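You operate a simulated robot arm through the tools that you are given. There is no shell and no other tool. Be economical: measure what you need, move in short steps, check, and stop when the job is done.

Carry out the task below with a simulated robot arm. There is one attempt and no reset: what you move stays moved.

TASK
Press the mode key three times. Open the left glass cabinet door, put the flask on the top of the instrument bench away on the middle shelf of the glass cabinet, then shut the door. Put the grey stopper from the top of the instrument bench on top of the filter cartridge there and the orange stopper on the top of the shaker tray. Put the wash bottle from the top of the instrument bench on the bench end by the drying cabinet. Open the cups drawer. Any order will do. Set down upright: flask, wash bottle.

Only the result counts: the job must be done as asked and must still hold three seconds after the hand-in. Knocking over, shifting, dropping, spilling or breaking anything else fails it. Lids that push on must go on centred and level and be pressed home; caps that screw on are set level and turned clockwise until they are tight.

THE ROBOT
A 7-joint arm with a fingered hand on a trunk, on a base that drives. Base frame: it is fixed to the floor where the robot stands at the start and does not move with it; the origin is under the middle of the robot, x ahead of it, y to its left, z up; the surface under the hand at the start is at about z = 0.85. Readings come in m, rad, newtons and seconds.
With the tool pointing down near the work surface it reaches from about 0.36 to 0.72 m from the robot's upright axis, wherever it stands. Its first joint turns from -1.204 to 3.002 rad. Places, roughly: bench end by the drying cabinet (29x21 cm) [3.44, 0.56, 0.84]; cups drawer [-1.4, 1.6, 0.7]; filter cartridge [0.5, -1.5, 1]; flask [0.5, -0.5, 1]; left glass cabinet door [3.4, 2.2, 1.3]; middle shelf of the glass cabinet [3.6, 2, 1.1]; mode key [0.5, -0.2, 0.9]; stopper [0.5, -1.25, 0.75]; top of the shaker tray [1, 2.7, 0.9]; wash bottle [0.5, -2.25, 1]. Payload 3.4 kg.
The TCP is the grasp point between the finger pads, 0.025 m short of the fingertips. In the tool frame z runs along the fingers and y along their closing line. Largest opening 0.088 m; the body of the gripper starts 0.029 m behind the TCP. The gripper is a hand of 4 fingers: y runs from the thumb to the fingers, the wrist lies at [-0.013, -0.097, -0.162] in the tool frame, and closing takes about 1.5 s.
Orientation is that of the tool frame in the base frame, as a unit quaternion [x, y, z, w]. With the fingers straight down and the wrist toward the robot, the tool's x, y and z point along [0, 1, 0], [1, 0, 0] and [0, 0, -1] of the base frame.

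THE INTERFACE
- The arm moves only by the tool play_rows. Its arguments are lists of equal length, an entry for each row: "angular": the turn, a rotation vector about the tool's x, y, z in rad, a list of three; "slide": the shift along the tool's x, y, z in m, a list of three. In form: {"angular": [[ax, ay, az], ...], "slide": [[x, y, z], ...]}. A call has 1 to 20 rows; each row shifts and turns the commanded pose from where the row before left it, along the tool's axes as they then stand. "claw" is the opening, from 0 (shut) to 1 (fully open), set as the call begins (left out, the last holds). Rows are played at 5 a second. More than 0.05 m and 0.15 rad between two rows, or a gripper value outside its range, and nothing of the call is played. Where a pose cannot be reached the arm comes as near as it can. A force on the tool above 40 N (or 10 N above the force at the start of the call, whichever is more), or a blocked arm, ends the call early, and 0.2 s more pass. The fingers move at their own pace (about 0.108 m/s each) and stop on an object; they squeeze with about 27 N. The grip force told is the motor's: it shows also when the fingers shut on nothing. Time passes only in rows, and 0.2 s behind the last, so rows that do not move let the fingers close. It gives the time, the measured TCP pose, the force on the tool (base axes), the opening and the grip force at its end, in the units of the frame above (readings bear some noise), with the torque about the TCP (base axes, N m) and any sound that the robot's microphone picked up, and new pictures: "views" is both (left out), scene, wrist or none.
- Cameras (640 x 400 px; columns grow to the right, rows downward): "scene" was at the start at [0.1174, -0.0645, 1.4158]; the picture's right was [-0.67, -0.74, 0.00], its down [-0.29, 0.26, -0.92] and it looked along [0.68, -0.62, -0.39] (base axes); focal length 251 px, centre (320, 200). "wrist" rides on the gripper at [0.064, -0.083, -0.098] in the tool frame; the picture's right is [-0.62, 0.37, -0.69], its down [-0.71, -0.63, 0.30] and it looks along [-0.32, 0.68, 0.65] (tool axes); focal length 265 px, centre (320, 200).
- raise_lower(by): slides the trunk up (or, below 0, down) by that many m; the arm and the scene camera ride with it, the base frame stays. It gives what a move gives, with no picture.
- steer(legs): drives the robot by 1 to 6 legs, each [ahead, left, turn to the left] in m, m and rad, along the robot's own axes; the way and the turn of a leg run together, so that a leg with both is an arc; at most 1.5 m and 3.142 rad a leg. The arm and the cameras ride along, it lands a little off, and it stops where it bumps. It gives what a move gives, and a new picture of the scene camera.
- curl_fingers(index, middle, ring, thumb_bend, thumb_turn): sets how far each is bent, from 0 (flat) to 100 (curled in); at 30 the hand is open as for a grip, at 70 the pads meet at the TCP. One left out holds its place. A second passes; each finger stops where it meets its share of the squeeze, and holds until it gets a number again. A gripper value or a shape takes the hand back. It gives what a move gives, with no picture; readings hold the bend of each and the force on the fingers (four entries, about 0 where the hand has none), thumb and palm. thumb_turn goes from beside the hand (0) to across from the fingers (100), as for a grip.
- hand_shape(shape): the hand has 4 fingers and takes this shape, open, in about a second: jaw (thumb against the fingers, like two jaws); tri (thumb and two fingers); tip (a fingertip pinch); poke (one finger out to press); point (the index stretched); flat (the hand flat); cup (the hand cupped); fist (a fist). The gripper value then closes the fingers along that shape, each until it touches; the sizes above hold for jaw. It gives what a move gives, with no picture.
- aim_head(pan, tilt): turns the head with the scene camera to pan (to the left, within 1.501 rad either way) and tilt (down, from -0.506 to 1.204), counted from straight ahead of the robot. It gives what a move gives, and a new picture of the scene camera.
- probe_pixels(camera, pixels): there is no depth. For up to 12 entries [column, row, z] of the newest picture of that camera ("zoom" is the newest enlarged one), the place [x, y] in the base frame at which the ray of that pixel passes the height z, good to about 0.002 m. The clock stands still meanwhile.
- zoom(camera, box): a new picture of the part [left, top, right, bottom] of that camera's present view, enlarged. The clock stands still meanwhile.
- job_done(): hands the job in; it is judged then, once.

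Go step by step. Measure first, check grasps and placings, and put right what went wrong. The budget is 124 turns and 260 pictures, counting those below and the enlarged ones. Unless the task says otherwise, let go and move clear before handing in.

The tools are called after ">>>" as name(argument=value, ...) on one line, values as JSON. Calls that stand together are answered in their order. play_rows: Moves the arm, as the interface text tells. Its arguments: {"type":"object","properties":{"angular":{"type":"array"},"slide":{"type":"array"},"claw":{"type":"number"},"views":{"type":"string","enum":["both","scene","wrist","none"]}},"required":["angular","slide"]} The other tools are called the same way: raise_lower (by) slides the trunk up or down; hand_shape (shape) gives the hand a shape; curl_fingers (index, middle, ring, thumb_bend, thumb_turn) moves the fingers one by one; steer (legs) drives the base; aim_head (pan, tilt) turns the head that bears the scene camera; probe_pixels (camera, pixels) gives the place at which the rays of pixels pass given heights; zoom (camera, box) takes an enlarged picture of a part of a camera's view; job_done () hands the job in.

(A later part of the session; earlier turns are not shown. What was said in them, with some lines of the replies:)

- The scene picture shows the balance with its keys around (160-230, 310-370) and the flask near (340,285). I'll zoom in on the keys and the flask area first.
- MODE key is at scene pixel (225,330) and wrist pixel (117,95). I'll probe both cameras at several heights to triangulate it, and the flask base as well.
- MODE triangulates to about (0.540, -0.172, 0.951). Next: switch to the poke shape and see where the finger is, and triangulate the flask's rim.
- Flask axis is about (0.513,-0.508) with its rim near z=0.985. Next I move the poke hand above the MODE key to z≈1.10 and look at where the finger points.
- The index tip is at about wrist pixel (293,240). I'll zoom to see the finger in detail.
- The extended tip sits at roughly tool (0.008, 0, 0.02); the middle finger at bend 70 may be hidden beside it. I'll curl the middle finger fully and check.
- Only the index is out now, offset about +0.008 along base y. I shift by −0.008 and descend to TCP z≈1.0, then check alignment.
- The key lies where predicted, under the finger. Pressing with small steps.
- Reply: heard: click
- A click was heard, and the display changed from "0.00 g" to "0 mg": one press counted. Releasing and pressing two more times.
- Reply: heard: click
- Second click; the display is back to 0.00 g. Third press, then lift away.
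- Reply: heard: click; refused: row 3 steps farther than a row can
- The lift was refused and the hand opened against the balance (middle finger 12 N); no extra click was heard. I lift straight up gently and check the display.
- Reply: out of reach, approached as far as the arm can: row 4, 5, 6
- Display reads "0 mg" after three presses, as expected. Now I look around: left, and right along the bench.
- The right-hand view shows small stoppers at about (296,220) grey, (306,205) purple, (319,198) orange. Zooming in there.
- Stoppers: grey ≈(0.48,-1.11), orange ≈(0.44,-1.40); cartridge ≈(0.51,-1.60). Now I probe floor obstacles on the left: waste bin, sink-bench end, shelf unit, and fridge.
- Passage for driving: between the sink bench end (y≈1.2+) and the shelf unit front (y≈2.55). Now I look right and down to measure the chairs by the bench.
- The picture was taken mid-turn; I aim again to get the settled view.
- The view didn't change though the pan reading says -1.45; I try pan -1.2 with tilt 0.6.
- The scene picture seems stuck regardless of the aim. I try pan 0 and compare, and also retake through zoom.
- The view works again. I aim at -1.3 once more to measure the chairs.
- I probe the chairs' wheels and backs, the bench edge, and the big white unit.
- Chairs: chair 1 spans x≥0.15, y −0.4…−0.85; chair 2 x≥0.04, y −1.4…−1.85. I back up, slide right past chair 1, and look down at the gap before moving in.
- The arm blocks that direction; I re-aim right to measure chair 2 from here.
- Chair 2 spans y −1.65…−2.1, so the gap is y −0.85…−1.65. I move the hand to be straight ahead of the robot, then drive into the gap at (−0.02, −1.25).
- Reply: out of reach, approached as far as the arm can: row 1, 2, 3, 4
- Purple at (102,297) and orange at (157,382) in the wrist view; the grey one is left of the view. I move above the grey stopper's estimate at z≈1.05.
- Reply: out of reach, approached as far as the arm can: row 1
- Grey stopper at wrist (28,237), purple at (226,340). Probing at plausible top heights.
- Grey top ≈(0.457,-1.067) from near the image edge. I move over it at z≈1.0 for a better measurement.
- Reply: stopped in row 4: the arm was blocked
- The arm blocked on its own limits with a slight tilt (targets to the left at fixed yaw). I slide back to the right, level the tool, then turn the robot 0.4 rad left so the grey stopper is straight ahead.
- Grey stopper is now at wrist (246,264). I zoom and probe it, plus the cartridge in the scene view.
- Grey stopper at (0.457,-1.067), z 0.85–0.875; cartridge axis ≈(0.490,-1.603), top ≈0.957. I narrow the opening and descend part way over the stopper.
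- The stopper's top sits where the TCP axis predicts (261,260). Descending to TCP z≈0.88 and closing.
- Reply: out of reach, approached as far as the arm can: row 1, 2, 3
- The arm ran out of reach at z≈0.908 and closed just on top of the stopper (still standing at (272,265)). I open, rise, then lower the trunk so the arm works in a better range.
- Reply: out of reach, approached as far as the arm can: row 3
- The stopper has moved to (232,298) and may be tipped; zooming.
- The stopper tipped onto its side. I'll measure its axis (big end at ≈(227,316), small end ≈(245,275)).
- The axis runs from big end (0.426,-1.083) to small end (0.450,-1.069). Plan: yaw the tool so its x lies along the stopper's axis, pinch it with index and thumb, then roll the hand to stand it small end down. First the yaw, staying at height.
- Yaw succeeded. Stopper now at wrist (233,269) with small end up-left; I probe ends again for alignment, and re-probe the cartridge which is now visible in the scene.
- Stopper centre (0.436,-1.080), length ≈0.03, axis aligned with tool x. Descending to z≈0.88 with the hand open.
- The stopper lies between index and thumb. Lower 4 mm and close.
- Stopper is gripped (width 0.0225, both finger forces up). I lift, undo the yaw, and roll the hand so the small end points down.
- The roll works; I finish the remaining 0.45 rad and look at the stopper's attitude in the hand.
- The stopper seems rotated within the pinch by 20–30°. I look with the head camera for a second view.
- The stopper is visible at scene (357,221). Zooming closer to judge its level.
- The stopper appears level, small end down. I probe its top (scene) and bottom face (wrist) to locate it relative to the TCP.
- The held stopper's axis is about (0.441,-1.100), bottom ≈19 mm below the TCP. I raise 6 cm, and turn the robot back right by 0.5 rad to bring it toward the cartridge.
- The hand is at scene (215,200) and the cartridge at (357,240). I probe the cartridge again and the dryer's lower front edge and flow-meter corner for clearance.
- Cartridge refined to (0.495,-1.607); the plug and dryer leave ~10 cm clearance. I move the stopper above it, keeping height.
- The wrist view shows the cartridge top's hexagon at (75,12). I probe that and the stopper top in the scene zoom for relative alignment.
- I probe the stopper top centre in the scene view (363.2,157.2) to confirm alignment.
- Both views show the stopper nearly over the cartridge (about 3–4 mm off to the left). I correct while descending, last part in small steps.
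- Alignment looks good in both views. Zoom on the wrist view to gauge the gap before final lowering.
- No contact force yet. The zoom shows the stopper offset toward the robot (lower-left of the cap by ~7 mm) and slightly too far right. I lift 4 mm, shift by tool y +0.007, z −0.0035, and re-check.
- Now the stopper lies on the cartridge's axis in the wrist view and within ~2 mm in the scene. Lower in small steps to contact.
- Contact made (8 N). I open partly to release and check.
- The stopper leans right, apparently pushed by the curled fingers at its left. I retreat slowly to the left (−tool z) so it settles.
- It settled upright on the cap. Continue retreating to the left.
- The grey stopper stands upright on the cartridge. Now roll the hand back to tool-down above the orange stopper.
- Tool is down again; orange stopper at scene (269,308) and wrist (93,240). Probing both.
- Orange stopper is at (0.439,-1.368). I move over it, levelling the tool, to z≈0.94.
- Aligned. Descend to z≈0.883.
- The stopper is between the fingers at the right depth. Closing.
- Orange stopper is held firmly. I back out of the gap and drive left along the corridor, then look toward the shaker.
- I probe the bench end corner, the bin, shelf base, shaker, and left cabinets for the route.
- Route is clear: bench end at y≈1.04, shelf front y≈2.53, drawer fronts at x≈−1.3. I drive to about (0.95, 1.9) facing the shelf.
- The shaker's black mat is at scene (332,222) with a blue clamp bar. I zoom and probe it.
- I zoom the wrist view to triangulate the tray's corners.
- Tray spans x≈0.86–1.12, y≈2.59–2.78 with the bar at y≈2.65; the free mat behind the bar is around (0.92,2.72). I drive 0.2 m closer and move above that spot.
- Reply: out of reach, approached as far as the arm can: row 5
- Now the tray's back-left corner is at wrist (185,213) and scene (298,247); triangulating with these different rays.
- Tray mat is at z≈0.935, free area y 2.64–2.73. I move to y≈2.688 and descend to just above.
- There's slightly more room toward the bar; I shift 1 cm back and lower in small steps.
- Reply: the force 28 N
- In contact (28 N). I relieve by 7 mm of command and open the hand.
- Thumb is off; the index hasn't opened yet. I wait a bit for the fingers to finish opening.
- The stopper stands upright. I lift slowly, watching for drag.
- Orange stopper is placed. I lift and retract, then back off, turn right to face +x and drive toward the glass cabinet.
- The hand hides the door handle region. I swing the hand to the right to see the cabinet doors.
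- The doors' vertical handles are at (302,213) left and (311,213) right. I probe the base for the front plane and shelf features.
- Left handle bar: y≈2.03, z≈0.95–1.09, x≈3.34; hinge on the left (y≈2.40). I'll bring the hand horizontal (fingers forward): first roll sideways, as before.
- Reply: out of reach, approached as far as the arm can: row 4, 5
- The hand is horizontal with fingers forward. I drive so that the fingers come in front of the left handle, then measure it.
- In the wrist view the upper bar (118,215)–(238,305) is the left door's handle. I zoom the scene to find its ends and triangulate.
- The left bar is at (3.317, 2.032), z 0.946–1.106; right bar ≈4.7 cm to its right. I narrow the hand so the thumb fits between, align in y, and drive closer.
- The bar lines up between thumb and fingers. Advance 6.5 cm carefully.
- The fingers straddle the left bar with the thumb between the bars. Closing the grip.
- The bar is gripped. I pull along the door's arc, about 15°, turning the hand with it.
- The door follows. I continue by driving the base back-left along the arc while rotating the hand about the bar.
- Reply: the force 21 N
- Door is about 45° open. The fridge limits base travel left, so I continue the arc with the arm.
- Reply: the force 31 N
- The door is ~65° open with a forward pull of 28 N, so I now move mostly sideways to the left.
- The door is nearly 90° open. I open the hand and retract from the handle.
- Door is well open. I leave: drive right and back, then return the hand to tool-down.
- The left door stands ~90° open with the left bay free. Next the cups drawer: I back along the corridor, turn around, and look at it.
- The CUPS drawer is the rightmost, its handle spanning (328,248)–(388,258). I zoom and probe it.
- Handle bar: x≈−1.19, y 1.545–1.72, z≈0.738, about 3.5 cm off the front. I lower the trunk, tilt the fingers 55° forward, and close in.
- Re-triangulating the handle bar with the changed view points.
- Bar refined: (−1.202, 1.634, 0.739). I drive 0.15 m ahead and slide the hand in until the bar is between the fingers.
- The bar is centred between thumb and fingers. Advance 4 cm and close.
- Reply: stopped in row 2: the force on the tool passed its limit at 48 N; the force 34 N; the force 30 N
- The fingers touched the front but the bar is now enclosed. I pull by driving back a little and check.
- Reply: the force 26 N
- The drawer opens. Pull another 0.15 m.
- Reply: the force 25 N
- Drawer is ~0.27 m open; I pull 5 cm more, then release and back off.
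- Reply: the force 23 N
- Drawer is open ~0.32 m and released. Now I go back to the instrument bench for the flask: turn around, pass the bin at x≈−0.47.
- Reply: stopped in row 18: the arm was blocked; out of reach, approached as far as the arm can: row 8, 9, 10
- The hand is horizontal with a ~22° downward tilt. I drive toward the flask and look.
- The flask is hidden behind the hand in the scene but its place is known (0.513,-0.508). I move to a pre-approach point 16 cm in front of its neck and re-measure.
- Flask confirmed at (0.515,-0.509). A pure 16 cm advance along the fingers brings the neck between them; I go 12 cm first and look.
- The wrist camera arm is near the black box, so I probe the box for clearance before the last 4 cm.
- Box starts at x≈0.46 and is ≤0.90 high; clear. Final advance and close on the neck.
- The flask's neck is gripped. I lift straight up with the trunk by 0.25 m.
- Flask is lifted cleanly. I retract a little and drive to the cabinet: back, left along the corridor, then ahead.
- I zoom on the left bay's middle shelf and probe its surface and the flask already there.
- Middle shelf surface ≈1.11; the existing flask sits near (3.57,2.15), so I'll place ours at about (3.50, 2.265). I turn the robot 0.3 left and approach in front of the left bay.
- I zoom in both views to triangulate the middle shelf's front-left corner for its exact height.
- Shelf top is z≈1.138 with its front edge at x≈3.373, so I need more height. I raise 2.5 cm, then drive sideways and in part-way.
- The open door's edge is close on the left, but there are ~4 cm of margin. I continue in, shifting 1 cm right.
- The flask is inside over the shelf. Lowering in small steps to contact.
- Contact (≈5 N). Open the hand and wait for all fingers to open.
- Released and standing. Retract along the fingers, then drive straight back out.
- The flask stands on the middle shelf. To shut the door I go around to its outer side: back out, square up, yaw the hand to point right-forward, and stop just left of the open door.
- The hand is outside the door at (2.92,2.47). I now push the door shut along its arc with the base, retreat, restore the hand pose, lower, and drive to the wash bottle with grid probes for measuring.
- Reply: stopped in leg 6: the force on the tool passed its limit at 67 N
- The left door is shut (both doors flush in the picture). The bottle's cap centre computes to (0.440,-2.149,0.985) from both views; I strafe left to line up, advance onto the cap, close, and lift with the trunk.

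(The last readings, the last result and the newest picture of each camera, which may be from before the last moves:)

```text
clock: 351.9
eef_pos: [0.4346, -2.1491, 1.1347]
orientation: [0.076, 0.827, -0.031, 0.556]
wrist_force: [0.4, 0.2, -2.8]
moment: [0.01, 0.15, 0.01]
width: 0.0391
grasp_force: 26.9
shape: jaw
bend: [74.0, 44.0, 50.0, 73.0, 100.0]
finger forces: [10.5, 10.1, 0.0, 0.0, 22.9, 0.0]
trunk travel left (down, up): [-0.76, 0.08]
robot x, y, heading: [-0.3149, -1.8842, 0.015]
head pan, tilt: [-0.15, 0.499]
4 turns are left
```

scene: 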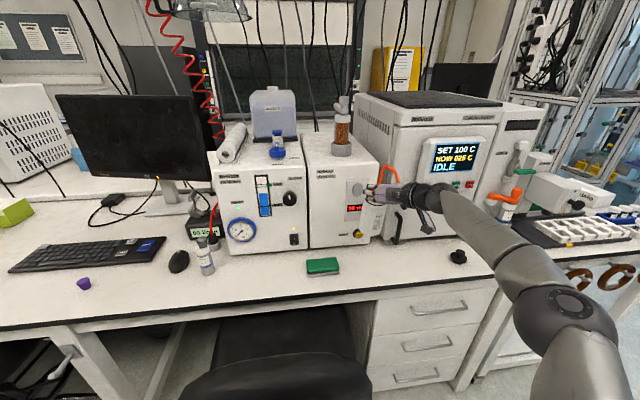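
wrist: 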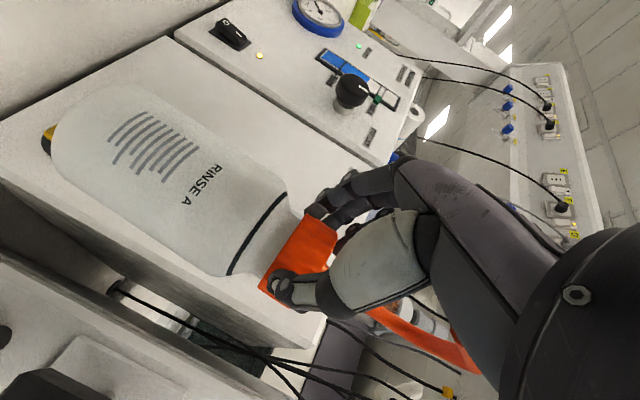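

The bottle is held by its cap and lifted. I retract, raise a bit more, and drive around to the bench end by the drying cabinet, ending with a view and grid probes there.

>>> play_rows(angular=[[0, 0, 0], [0, 0, 0]], slide=[[0, 0, -0.04], [0, 0, -0.04]], views="none")

>>> raise_lower(by=0.07)

>>> steer(legs=[[-0.155, 0, -0.015], [0, 1.278, 0], [0, 1.278, 0], [0, 1.278, 0], [1.385, 0, 0], [1.385, 0, 0]])

>>> steer(legs=[[0, 0, -0.3], [0.3615, -0.83, 0]])

>>> aim_head(pan=-0.2, tilt=0.55)

>>> probe_pixels(camera="scene", pixels=[[220, 140, 0.84], [320, 140, 0.84], [420, 140, 0.84], [220, 180, 0.84], [320, 180, 0.84], [420, 180, 0.84], [220, 220, 0.84], [320, 220, 0.84], [420, 220, 0.84], [320, 260, 0.84], [420, 260, 0.84], [520, 220, 0.84]])

>>> zoom(camera="scene", box=[240, 80, 480, 280])

>>> play_rows(angular=[[0, 0, 0]], slide=[[0, 0, 0]], views="wrist")

```text
clock: 352.5
eef_pos: [0.3594, -2.1373, 1.1645]
orientation: [0.075, 0.827, -0.03, 0.557]
wrist_force: [0.3, 0.4, -3.1]
moment: [-0.02, 0.14, -0.02]
width: 0.0393
grasp_force: 26.8
shape: jaw
bend: [74.0, 44.0, 50.0, 73.0, 100.0]
finger forces: [12.2, 9.9, 0.0, 0.1, 23.1, 0.0]
trunk travel left (down, up): [-0.76, 0.08]
robot x, y, heading: [-0.3108, -1.8843, 0.024]
head pan, tilt: [-0.15, 0.499]
```

```text
clock: 353.6
eef_pos: [0.3615, -2.1382, 1.2333]
orientation: [0.075, 0.827, -0.031, 0.557]
wrist_force: [0.0, 0.2, -3.3]
moment: [-0.01, 0.14, -0.02]
width: 0.0393
grasp_force: 27.1
shape: jaw
bend: [74.0, 44.0, 50.0, 73.0, 100.0]
finger forces: [12.0, 9.9, 0.0, 0.0, 23.0, 0.1]
trunk travel left (down, up): [-0.83, 0.01]
robot x, y, heading: [-0.3104, -1.8853, 0.015]
head pan, tilt: [-0.15, 0.499]
```

```text
clock: 386.1
eef_pos: [2.9968, 1.5692, 1.2347]
orientation: [0.097, 0.825, -0.045, 0.555]
wrist_force: [-0.3, 0.1, -3.9]
moment: [0.0, 0.11, 0.02]
width: 0.039
grasp_force: 27.2
shape: jaw
bend: [74.0, 44.0, 50.0, 73.0, 100.0]
finger forces: [12.3, 10.0, 0.0, 0.0, 23.0, 0.0]
trunk travel left (down, up): [-0.83, 0.01]
robot x, y, heading: [2.3382, 1.8606, -0.036]
head pan, tilt: [-0.15, 0.499]
```

scene: 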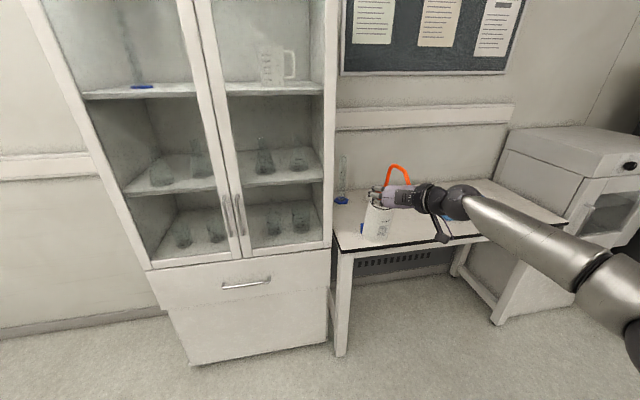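

```text
clock: 391.3
eef_pos: [2.8548, 0.5195, 1.2314]
orientation: [0.297, 0.777, -0.179, 0.526]
wrist_force: [-0.6, -0.1, -3.2]
moment: [0.02, 0.1, 0.02]
width: 0.0388
grasp_force: 27.2
shape: jaw
bend: [74.0, 44.0, 50.0, 73.0, 99.0]
finger forces: [13.4, 10.5, 0.0, 0.1, 24.8, 0.0]
trunk travel left (down, up): [-0.83, 0.01]
robot x, y, heading: [2.4121, 1.0921, -0.531]
head pan, tilt: [-0.15, 0.499]
stopped in leg 2: the robot was blocked; the commanded pose is now the measured one
```

scene: 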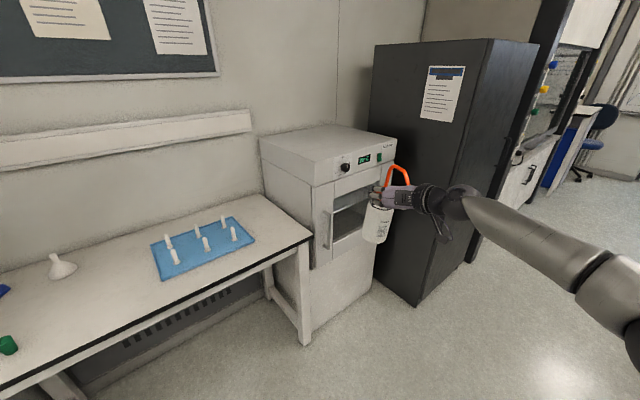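

```text
clock: 391.9
eef_pos: [2.8546, 0.5224, 1.2332]
orientation: [0.297, 0.776, -0.179, 0.527]
wrist_force: [-0.2, 0.2, -3.1]
moment: [0.05, 0.09, -0.01]
width: 0.0391
grasp_force: 27.1
shape: jaw
bend: [74.0, 44.0, 50.0, 73.0, 99.0]
finger forces: [13.4, 10.5, 0.1, 0.0, 24.7, 0.0]
trunk travel left (down, up): [-0.83, 0.01]
robot x, y, heading: [2.4135, 1.0912, -0.527]
head pan, tilt: [-0.201, 0.55]
```

scene: 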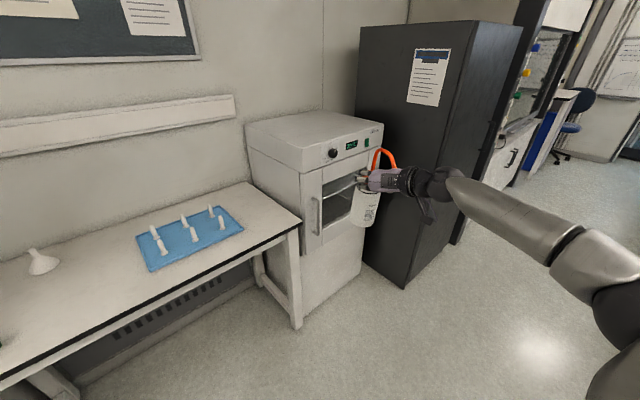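

```text
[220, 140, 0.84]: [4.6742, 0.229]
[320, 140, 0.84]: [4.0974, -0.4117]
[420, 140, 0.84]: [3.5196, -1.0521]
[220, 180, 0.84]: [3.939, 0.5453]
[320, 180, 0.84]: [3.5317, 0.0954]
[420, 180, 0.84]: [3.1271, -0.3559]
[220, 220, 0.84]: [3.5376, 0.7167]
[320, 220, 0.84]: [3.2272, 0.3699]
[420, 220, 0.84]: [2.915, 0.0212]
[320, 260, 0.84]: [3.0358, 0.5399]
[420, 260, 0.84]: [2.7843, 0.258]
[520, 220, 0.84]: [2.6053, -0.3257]
```

```text
2.00 times, centred on (360, 180) of scene
```

zoom: 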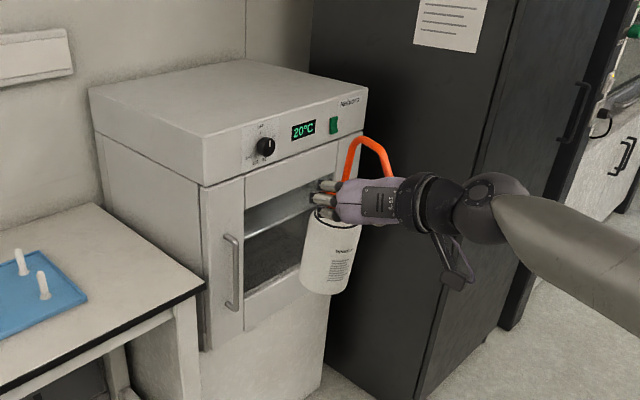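

```text
clock: 392.3
eef_pos: [2.8541, 0.522, 1.2338]
orientation: [0.296, 0.776, -0.18, 0.527]
wrist_force: [0.2, 0.5, -3.9]
moment: [0.06, 0.1, -0.03]
width: 0.0393
grasp_force: 27.2
shape: jaw
bend: [74.0, 44.0, 50.0, 73.0, 99.0]
finger forces: [13.3, 10.4, 0.1, 0.1, 24.7, 0.1]
trunk travel left (down, up): [-0.83, 0.01]
robot x, y, heading: [2.4095, 1.0917, -0.53]
head pan, tilt: [-0.201, 0.55]
3 turns are left
```

wrist: 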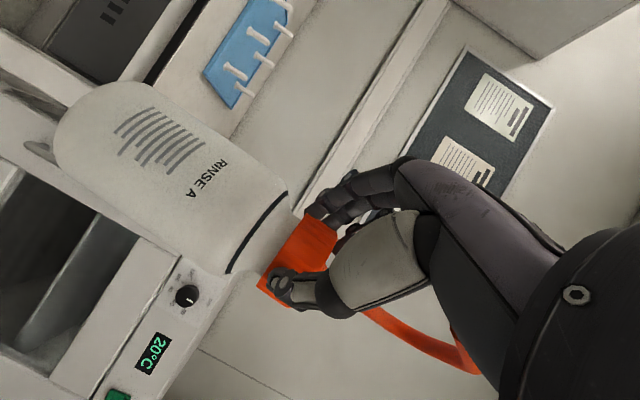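

The base got blocked and turned slightly, but the bottle is fine. The bench end's corner is at ≈(3.27,0.447) and the blue mat begins at y≈0.655, so I aim for (3.415,0.567): extend the arm 8.6 cm, drive in, lower to ~1.5 cm above the bench, and check.

>>> play_rows(angular=[[0, 0, 0], [0, 0, 0]], slide=[[0, 0, 0.043], [0, 0, 0.043]], views="none")

>>> steer(legs=[[0.3829, 0.3356, 0]])

>>> raise_lower(by=-0.195)

>>> aim_head(pan=-0.3, tilt=0.55)

>>> probe_pixels(camera="scene", pixels=[[220, 140, 0.84], [320, 140, 0.84], [420, 140, 0.84], [220, 180, 0.84], [320, 180, 0.84], [420, 180, 0.84], [220, 220, 0.84], [320, 220, 0.84], [420, 220, 0.84], [220, 260, 0.84], [320, 260, 0.84], [420, 260, 0.84]])

>>> zoom(camera="scene", box=[220, 100, 460, 280])

>>> play_rows(angular=[[0, 0, 0]], slide=[[0, 0, 0]], views="wrist")

```text
clock: 392.9
eef_pos: [2.9163, 0.4714, 1.2002]
orientation: [0.296, 0.777, -0.179, 0.525]
wrist_force: [0.3, 0.5, -3.8]
moment: [0.09, 0.1, 0.02]
width: 0.0391
grasp_force: 26.6
shape: jaw
bend: [74.0, 45.0, 50.0, 73.0, 99.0]
finger forces: [12.0, 10.3, 0.1, 0.0, 23.6, 0.4]
trunk travel left (down, up): [-0.83, 0.01]
robot x, y, heading: [2.4144, 1.0919, -0.533]
head pan, tilt: [-0.201, 0.55]
```

```text
clock: 395.9
eef_pos: [3.4111, 0.5667, 1.2018]
orientation: [0.296, 0.775, -0.181, 0.528]
wrist_force: [-1.0, -0.1, -3.0]
moment: [0.03, 0.1, -0.02]
width: 0.0391
grasp_force: 26.3
shape: jaw
bend: [74.0, 44.0, 50.0, 73.0, 99.0]
finger forces: [12.1, 10.7, 0.0, 0.0, 23.7, 0.1]
trunk travel left (down, up): [-0.83, 0.01]
robot x, y, heading: [2.91, 1.1866, -0.535]
head pan, tilt: [-0.201, 0.55]
```

scene: 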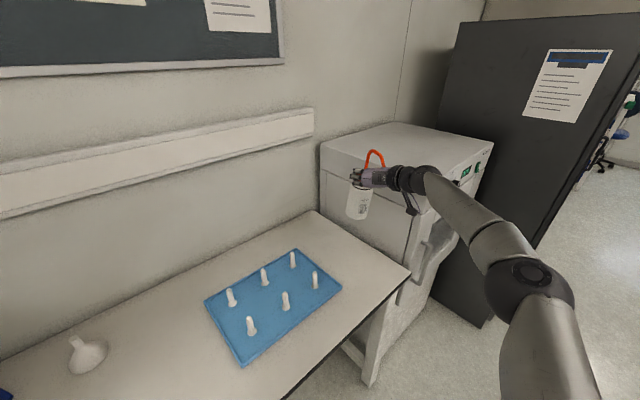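

```text
clock: 398.0
eef_pos: [3.4106, 0.5663, 1.0068]
orientation: [0.298, 0.775, -0.181, 0.527]
wrist_force: [0.1, 0.1, -4.4]
moment: [0.06, 0.13, -0.01]
width: 0.0387
grasp_force: 27.0
shape: jaw
bend: [74.0, 44.0, 50.0, 73.0, 99.0]
finger forces: [12.2, 10.7, 0.0, 0.0, 23.5, 0.1]
trunk travel left (down, up): [-0.635, 0.205]
robot x, y, heading: [2.9113, 1.1896, -0.537]
head pan, tilt: [-0.201, 0.55]
```

```text
clock: 398.7
eef_pos: [3.4103, 0.5663, 1.007]
orientation: [0.297, 0.776, -0.181, 0.527]
wrist_force: [0.0, -0.2, -4.1]
moment: [0.0, 0.11, 0.01]
width: 0.0392
grasp_force: 27.0
shape: jaw
bend: [74.0, 44.0, 50.0, 73.0, 99.0]
finger forces: [12.1, 10.5, 0.1, 0.0, 23.7, 0.1]
trunk travel left (down, up): [-0.635, 0.205]
robot x, y, heading: [2.911, 1.1864, -0.535]
head pan, tilt: [-0.3, 0.55]
```

scene: 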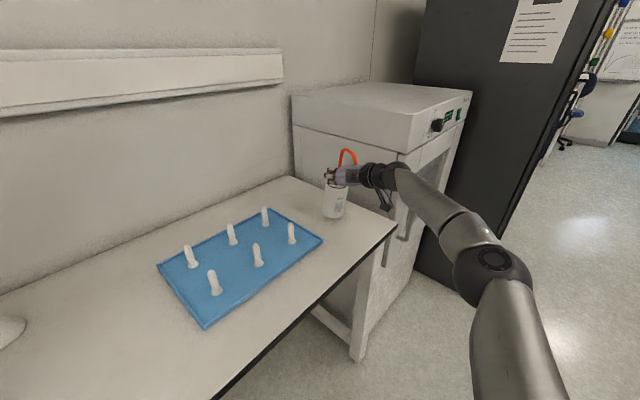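

```text
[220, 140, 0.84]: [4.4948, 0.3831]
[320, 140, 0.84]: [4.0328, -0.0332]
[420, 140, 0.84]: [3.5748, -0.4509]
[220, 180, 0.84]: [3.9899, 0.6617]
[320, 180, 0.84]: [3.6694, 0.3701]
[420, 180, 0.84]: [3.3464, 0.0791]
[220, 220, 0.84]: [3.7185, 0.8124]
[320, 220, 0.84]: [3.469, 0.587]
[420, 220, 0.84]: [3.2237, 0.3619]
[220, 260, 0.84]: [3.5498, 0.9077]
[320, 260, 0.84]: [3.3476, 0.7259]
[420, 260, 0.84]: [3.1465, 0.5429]
```

```text
2.22 times, centred on (340, 190) of scene
```

zoom: 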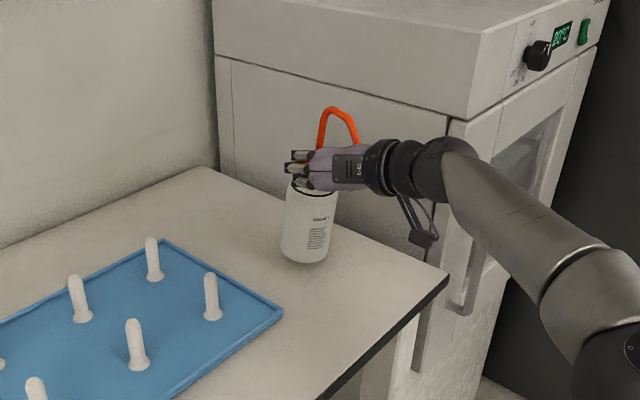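

```text
clock: 399.1
eef_pos: [3.411, 0.5649, 1.0061]
orientation: [0.298, 0.776, -0.18, 0.526]
wrist_force: [0.1, -0.5, -3.4]
moment: [0.0, 0.11, 0.02]
width: 0.039
grasp_force: 27.2
shape: jaw
bend: [74.0, 44.0, 50.0, 73.0, 99.0]
finger forces: [12.1, 10.7, 0.0, 0.0, 23.5, 0.1]
trunk travel left (down, up): [-0.635, 0.205]
robot x, y, heading: [2.9119, 1.1914, -0.537]
head pan, tilt: [-0.3, 0.55]
2 turns are left
```

wrist: 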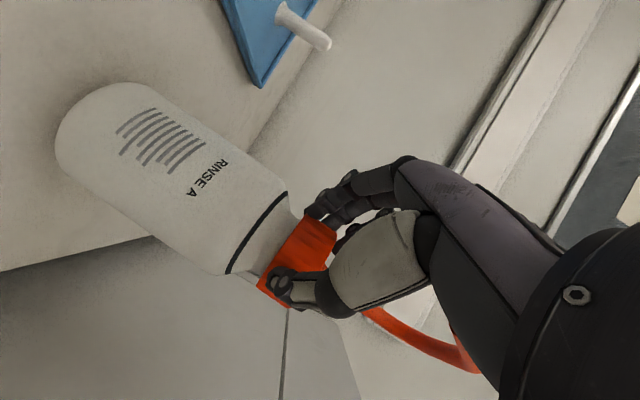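

The bottle hangs just over the bench end, clear of the mat and oven. I lower the last ~2 cm in small steps, open, withdraw along the fingers, and back off.

>>> play_rows(angular=[[0, 0, 0], [0, 0, 0], [0, 0, 0], [0, 0, 0], [0, 0, 0], [0, 0, 0], [0, 0, 0]], slide=[[0.0065, -0.0002, 0.0027], [0.0046, -0.0001, 0.0019], [0.0028, -0.0001, 0.0011], [0.0018, 0, 0.0008], [0.0018, 0, 0.0008], [0.0018, 0, 0.0008], [0, 0, 0]], views="wrist")

>>> play_rows(angular=[[0, 0, 0], [0, 0, 0], [0, 0, 0], [0, 0, 0], [0, 0, 0], [0, 0, 0], [0, 0, 0], [0, 0, 0]], slide=[[0, 0, 0], [0, 0, 0], [0, 0, 0], [0, 0, 0], [0, 0, 0], [0, 0, 0], [0, 0, 0], [0, 0, 0]], claw=1, views="wrist")

>>> play_rows(angular=[[0, 0, 0], [0, 0, 0], [0, 0, 0], [0, 0, 0], [0, 0, 0]], slide=[[0, 0, -0.015], [0, 0, -0.025], [0, 0, -0.035], [0, 0, -0.035], [0, 0, -0.03]], views="wrist")

>>> steer(legs=[[-0.25, -0.1, 0]])

>>> zoom(camera="scene", box=[240, 100, 480, 280])

```text
clock: 400.7
eef_pos: [3.41, 0.5706, 0.9919]
orientation: [0.297, 0.773, -0.182, 0.53]
wrist_force: [3.1, 3.7, 20.0]
moment: [-0.04, -0.52, 0.09]
width: 0.0389
grasp_force: 26.9
shape: jaw
bend: [74.0, 44.0, 51.0, 73.0, 100.0]
finger forces: [14.4, 12.4, 6.9, 0.0, 22.4, 0.8]
trunk travel left (down, up): [-0.635, 0.205]
robot x, y, heading: [2.9136, 1.1892, -0.536]
head pan, tilt: [-0.3, 0.55]
```

wrist: 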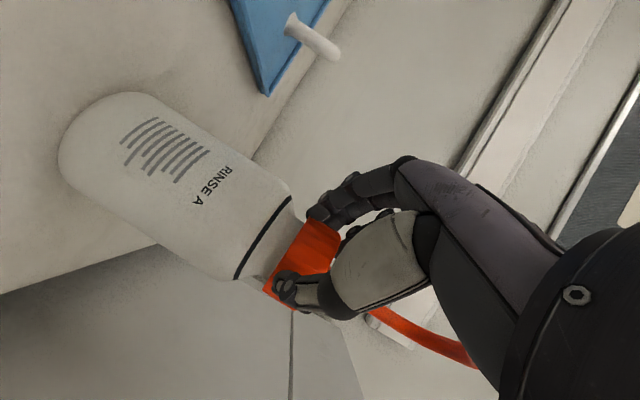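

```text
clock: 402.5
eef_pos: [3.4099, 0.5666, 0.9861]
orientation: [0.297, 0.775, -0.181, 0.527]
wrist_force: [-0.3, -0.1, 1.0]
moment: [0.03, -0.12, 0.05]
width: 0.0875
grasp_force: 0.1
shape: jaw
bend: [30.0, 29.0, 31.0, 30.0, 98.0]
finger forces: [0.1, 1.7, 2.6, 0.0, 0.1, 0.1]
trunk travel left (down, up): [-0.635, 0.205]
robot x, y, heading: [2.9094, 1.1874, -0.537]
head pan, tilt: [-0.3, 0.55]
```

wrist: 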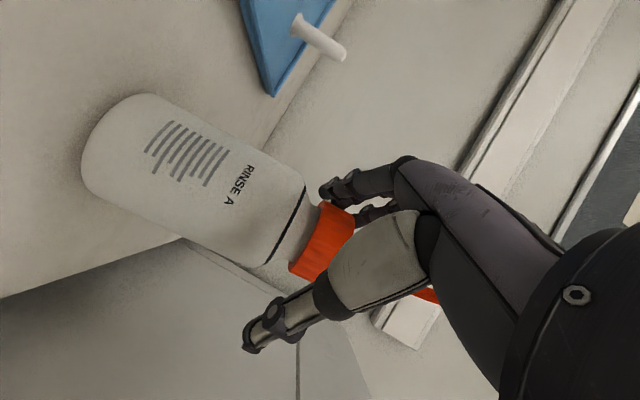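

```text
clock: 403.7
eef_pos: [3.3111, 0.6505, 1.0402]
orientation: [0.298, 0.775, -0.181, 0.528]
wrist_force: [-0.2, 0.7, 0.1]
moment: [-0.05, -0.04, -0.02]
width: 0.0877
grasp_force: 0.1
shape: jaw
bend: [30.0, 30.0, 30.0, 30.0, 98.0]
finger forces: [0.0, 0.0, 0.1, 0.1, 0.0, 0.0]
trunk travel left (down, up): [-0.635, 0.205]
robot x, y, heading: [2.9125, 1.1849, -0.532]
head pan, tilt: [-0.3, 0.55]
```

wrist: 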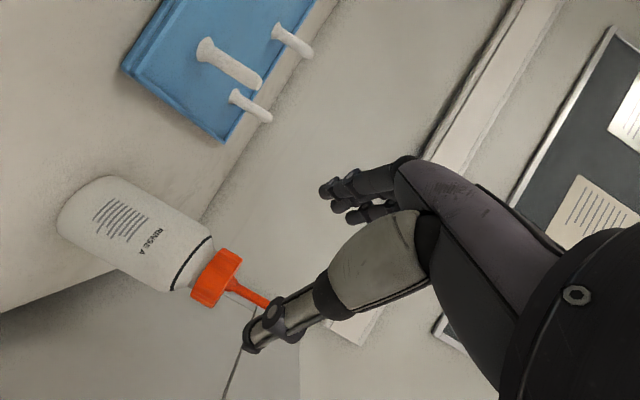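

```text
clock: 405.6
eef_pos: [3.0471, 0.6908, 1.0408]
orientation: [0.297, 0.775, -0.18, 0.528]
wrist_force: [0.5, 0.3, -0.8]
moment: [0.02, -0.01, -0.02]
width: 0.0877
grasp_force: 0.1
shape: jaw
bend: [30.0, 30.0, 30.0, 30.0, 98.0]
finger forces: [0.1, 0.0, 0.2, 0.0, 0.0, 0.0]
trunk travel left (down, up): [-0.635, 0.205]
robot x, y, heading: [2.65, 1.2319, -0.535]
head pan, tilt: [-0.3, 0.55]
```

scene: 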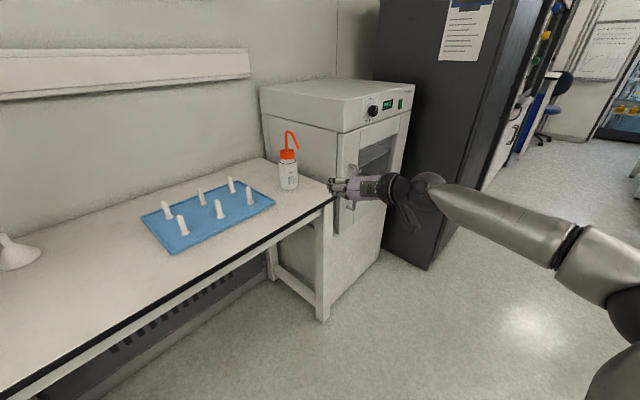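

```text
2.22 times, centred on (360, 190) of scene
1 turns are left
```

zoom: 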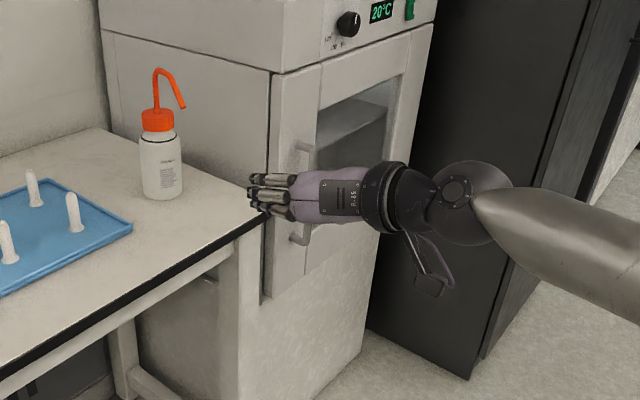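

The wash bottle stands upright on the bench end at about scene (289,175), and the hand is clear of it. This was the last open item, so I hand in.

>>> job_done()

```text
The job is handed in.
```

I handed the job in with every item carried out, but I don't know the verdict, and a few points could count against it.

- **Mode key:** pressed three times. I heard three clicks and the display followed each one.
- **Flask and door:** the flask stands upright on the middle shelf of the glass cabinet. The left door is shut; I pushed it until the force limit stopped the move, and it looked flush afterwards.
- **Grey stopper:** I tipped it over on the bench while trying to grip it, then stood it up again. It now sits on the filter cartridge about 5 mm off centre. I treated it as a plain placing and did not press it down.
- **Orange stopper:** upright on the shaker tray, behind the blue bar.
- **Wash bottle:** upright on the bench end by the drying cabinet.
- **Cups drawer:** open about 0.32 m.

Two bumps could also matter:

- **Balance:** after the third press, the hand opened against it. The force was about 12 N, there was no extra click, and the display did not change.
- **Base:** it was blocked while I drove to the bench end. I never identified what it touched or checked whether anything moved.
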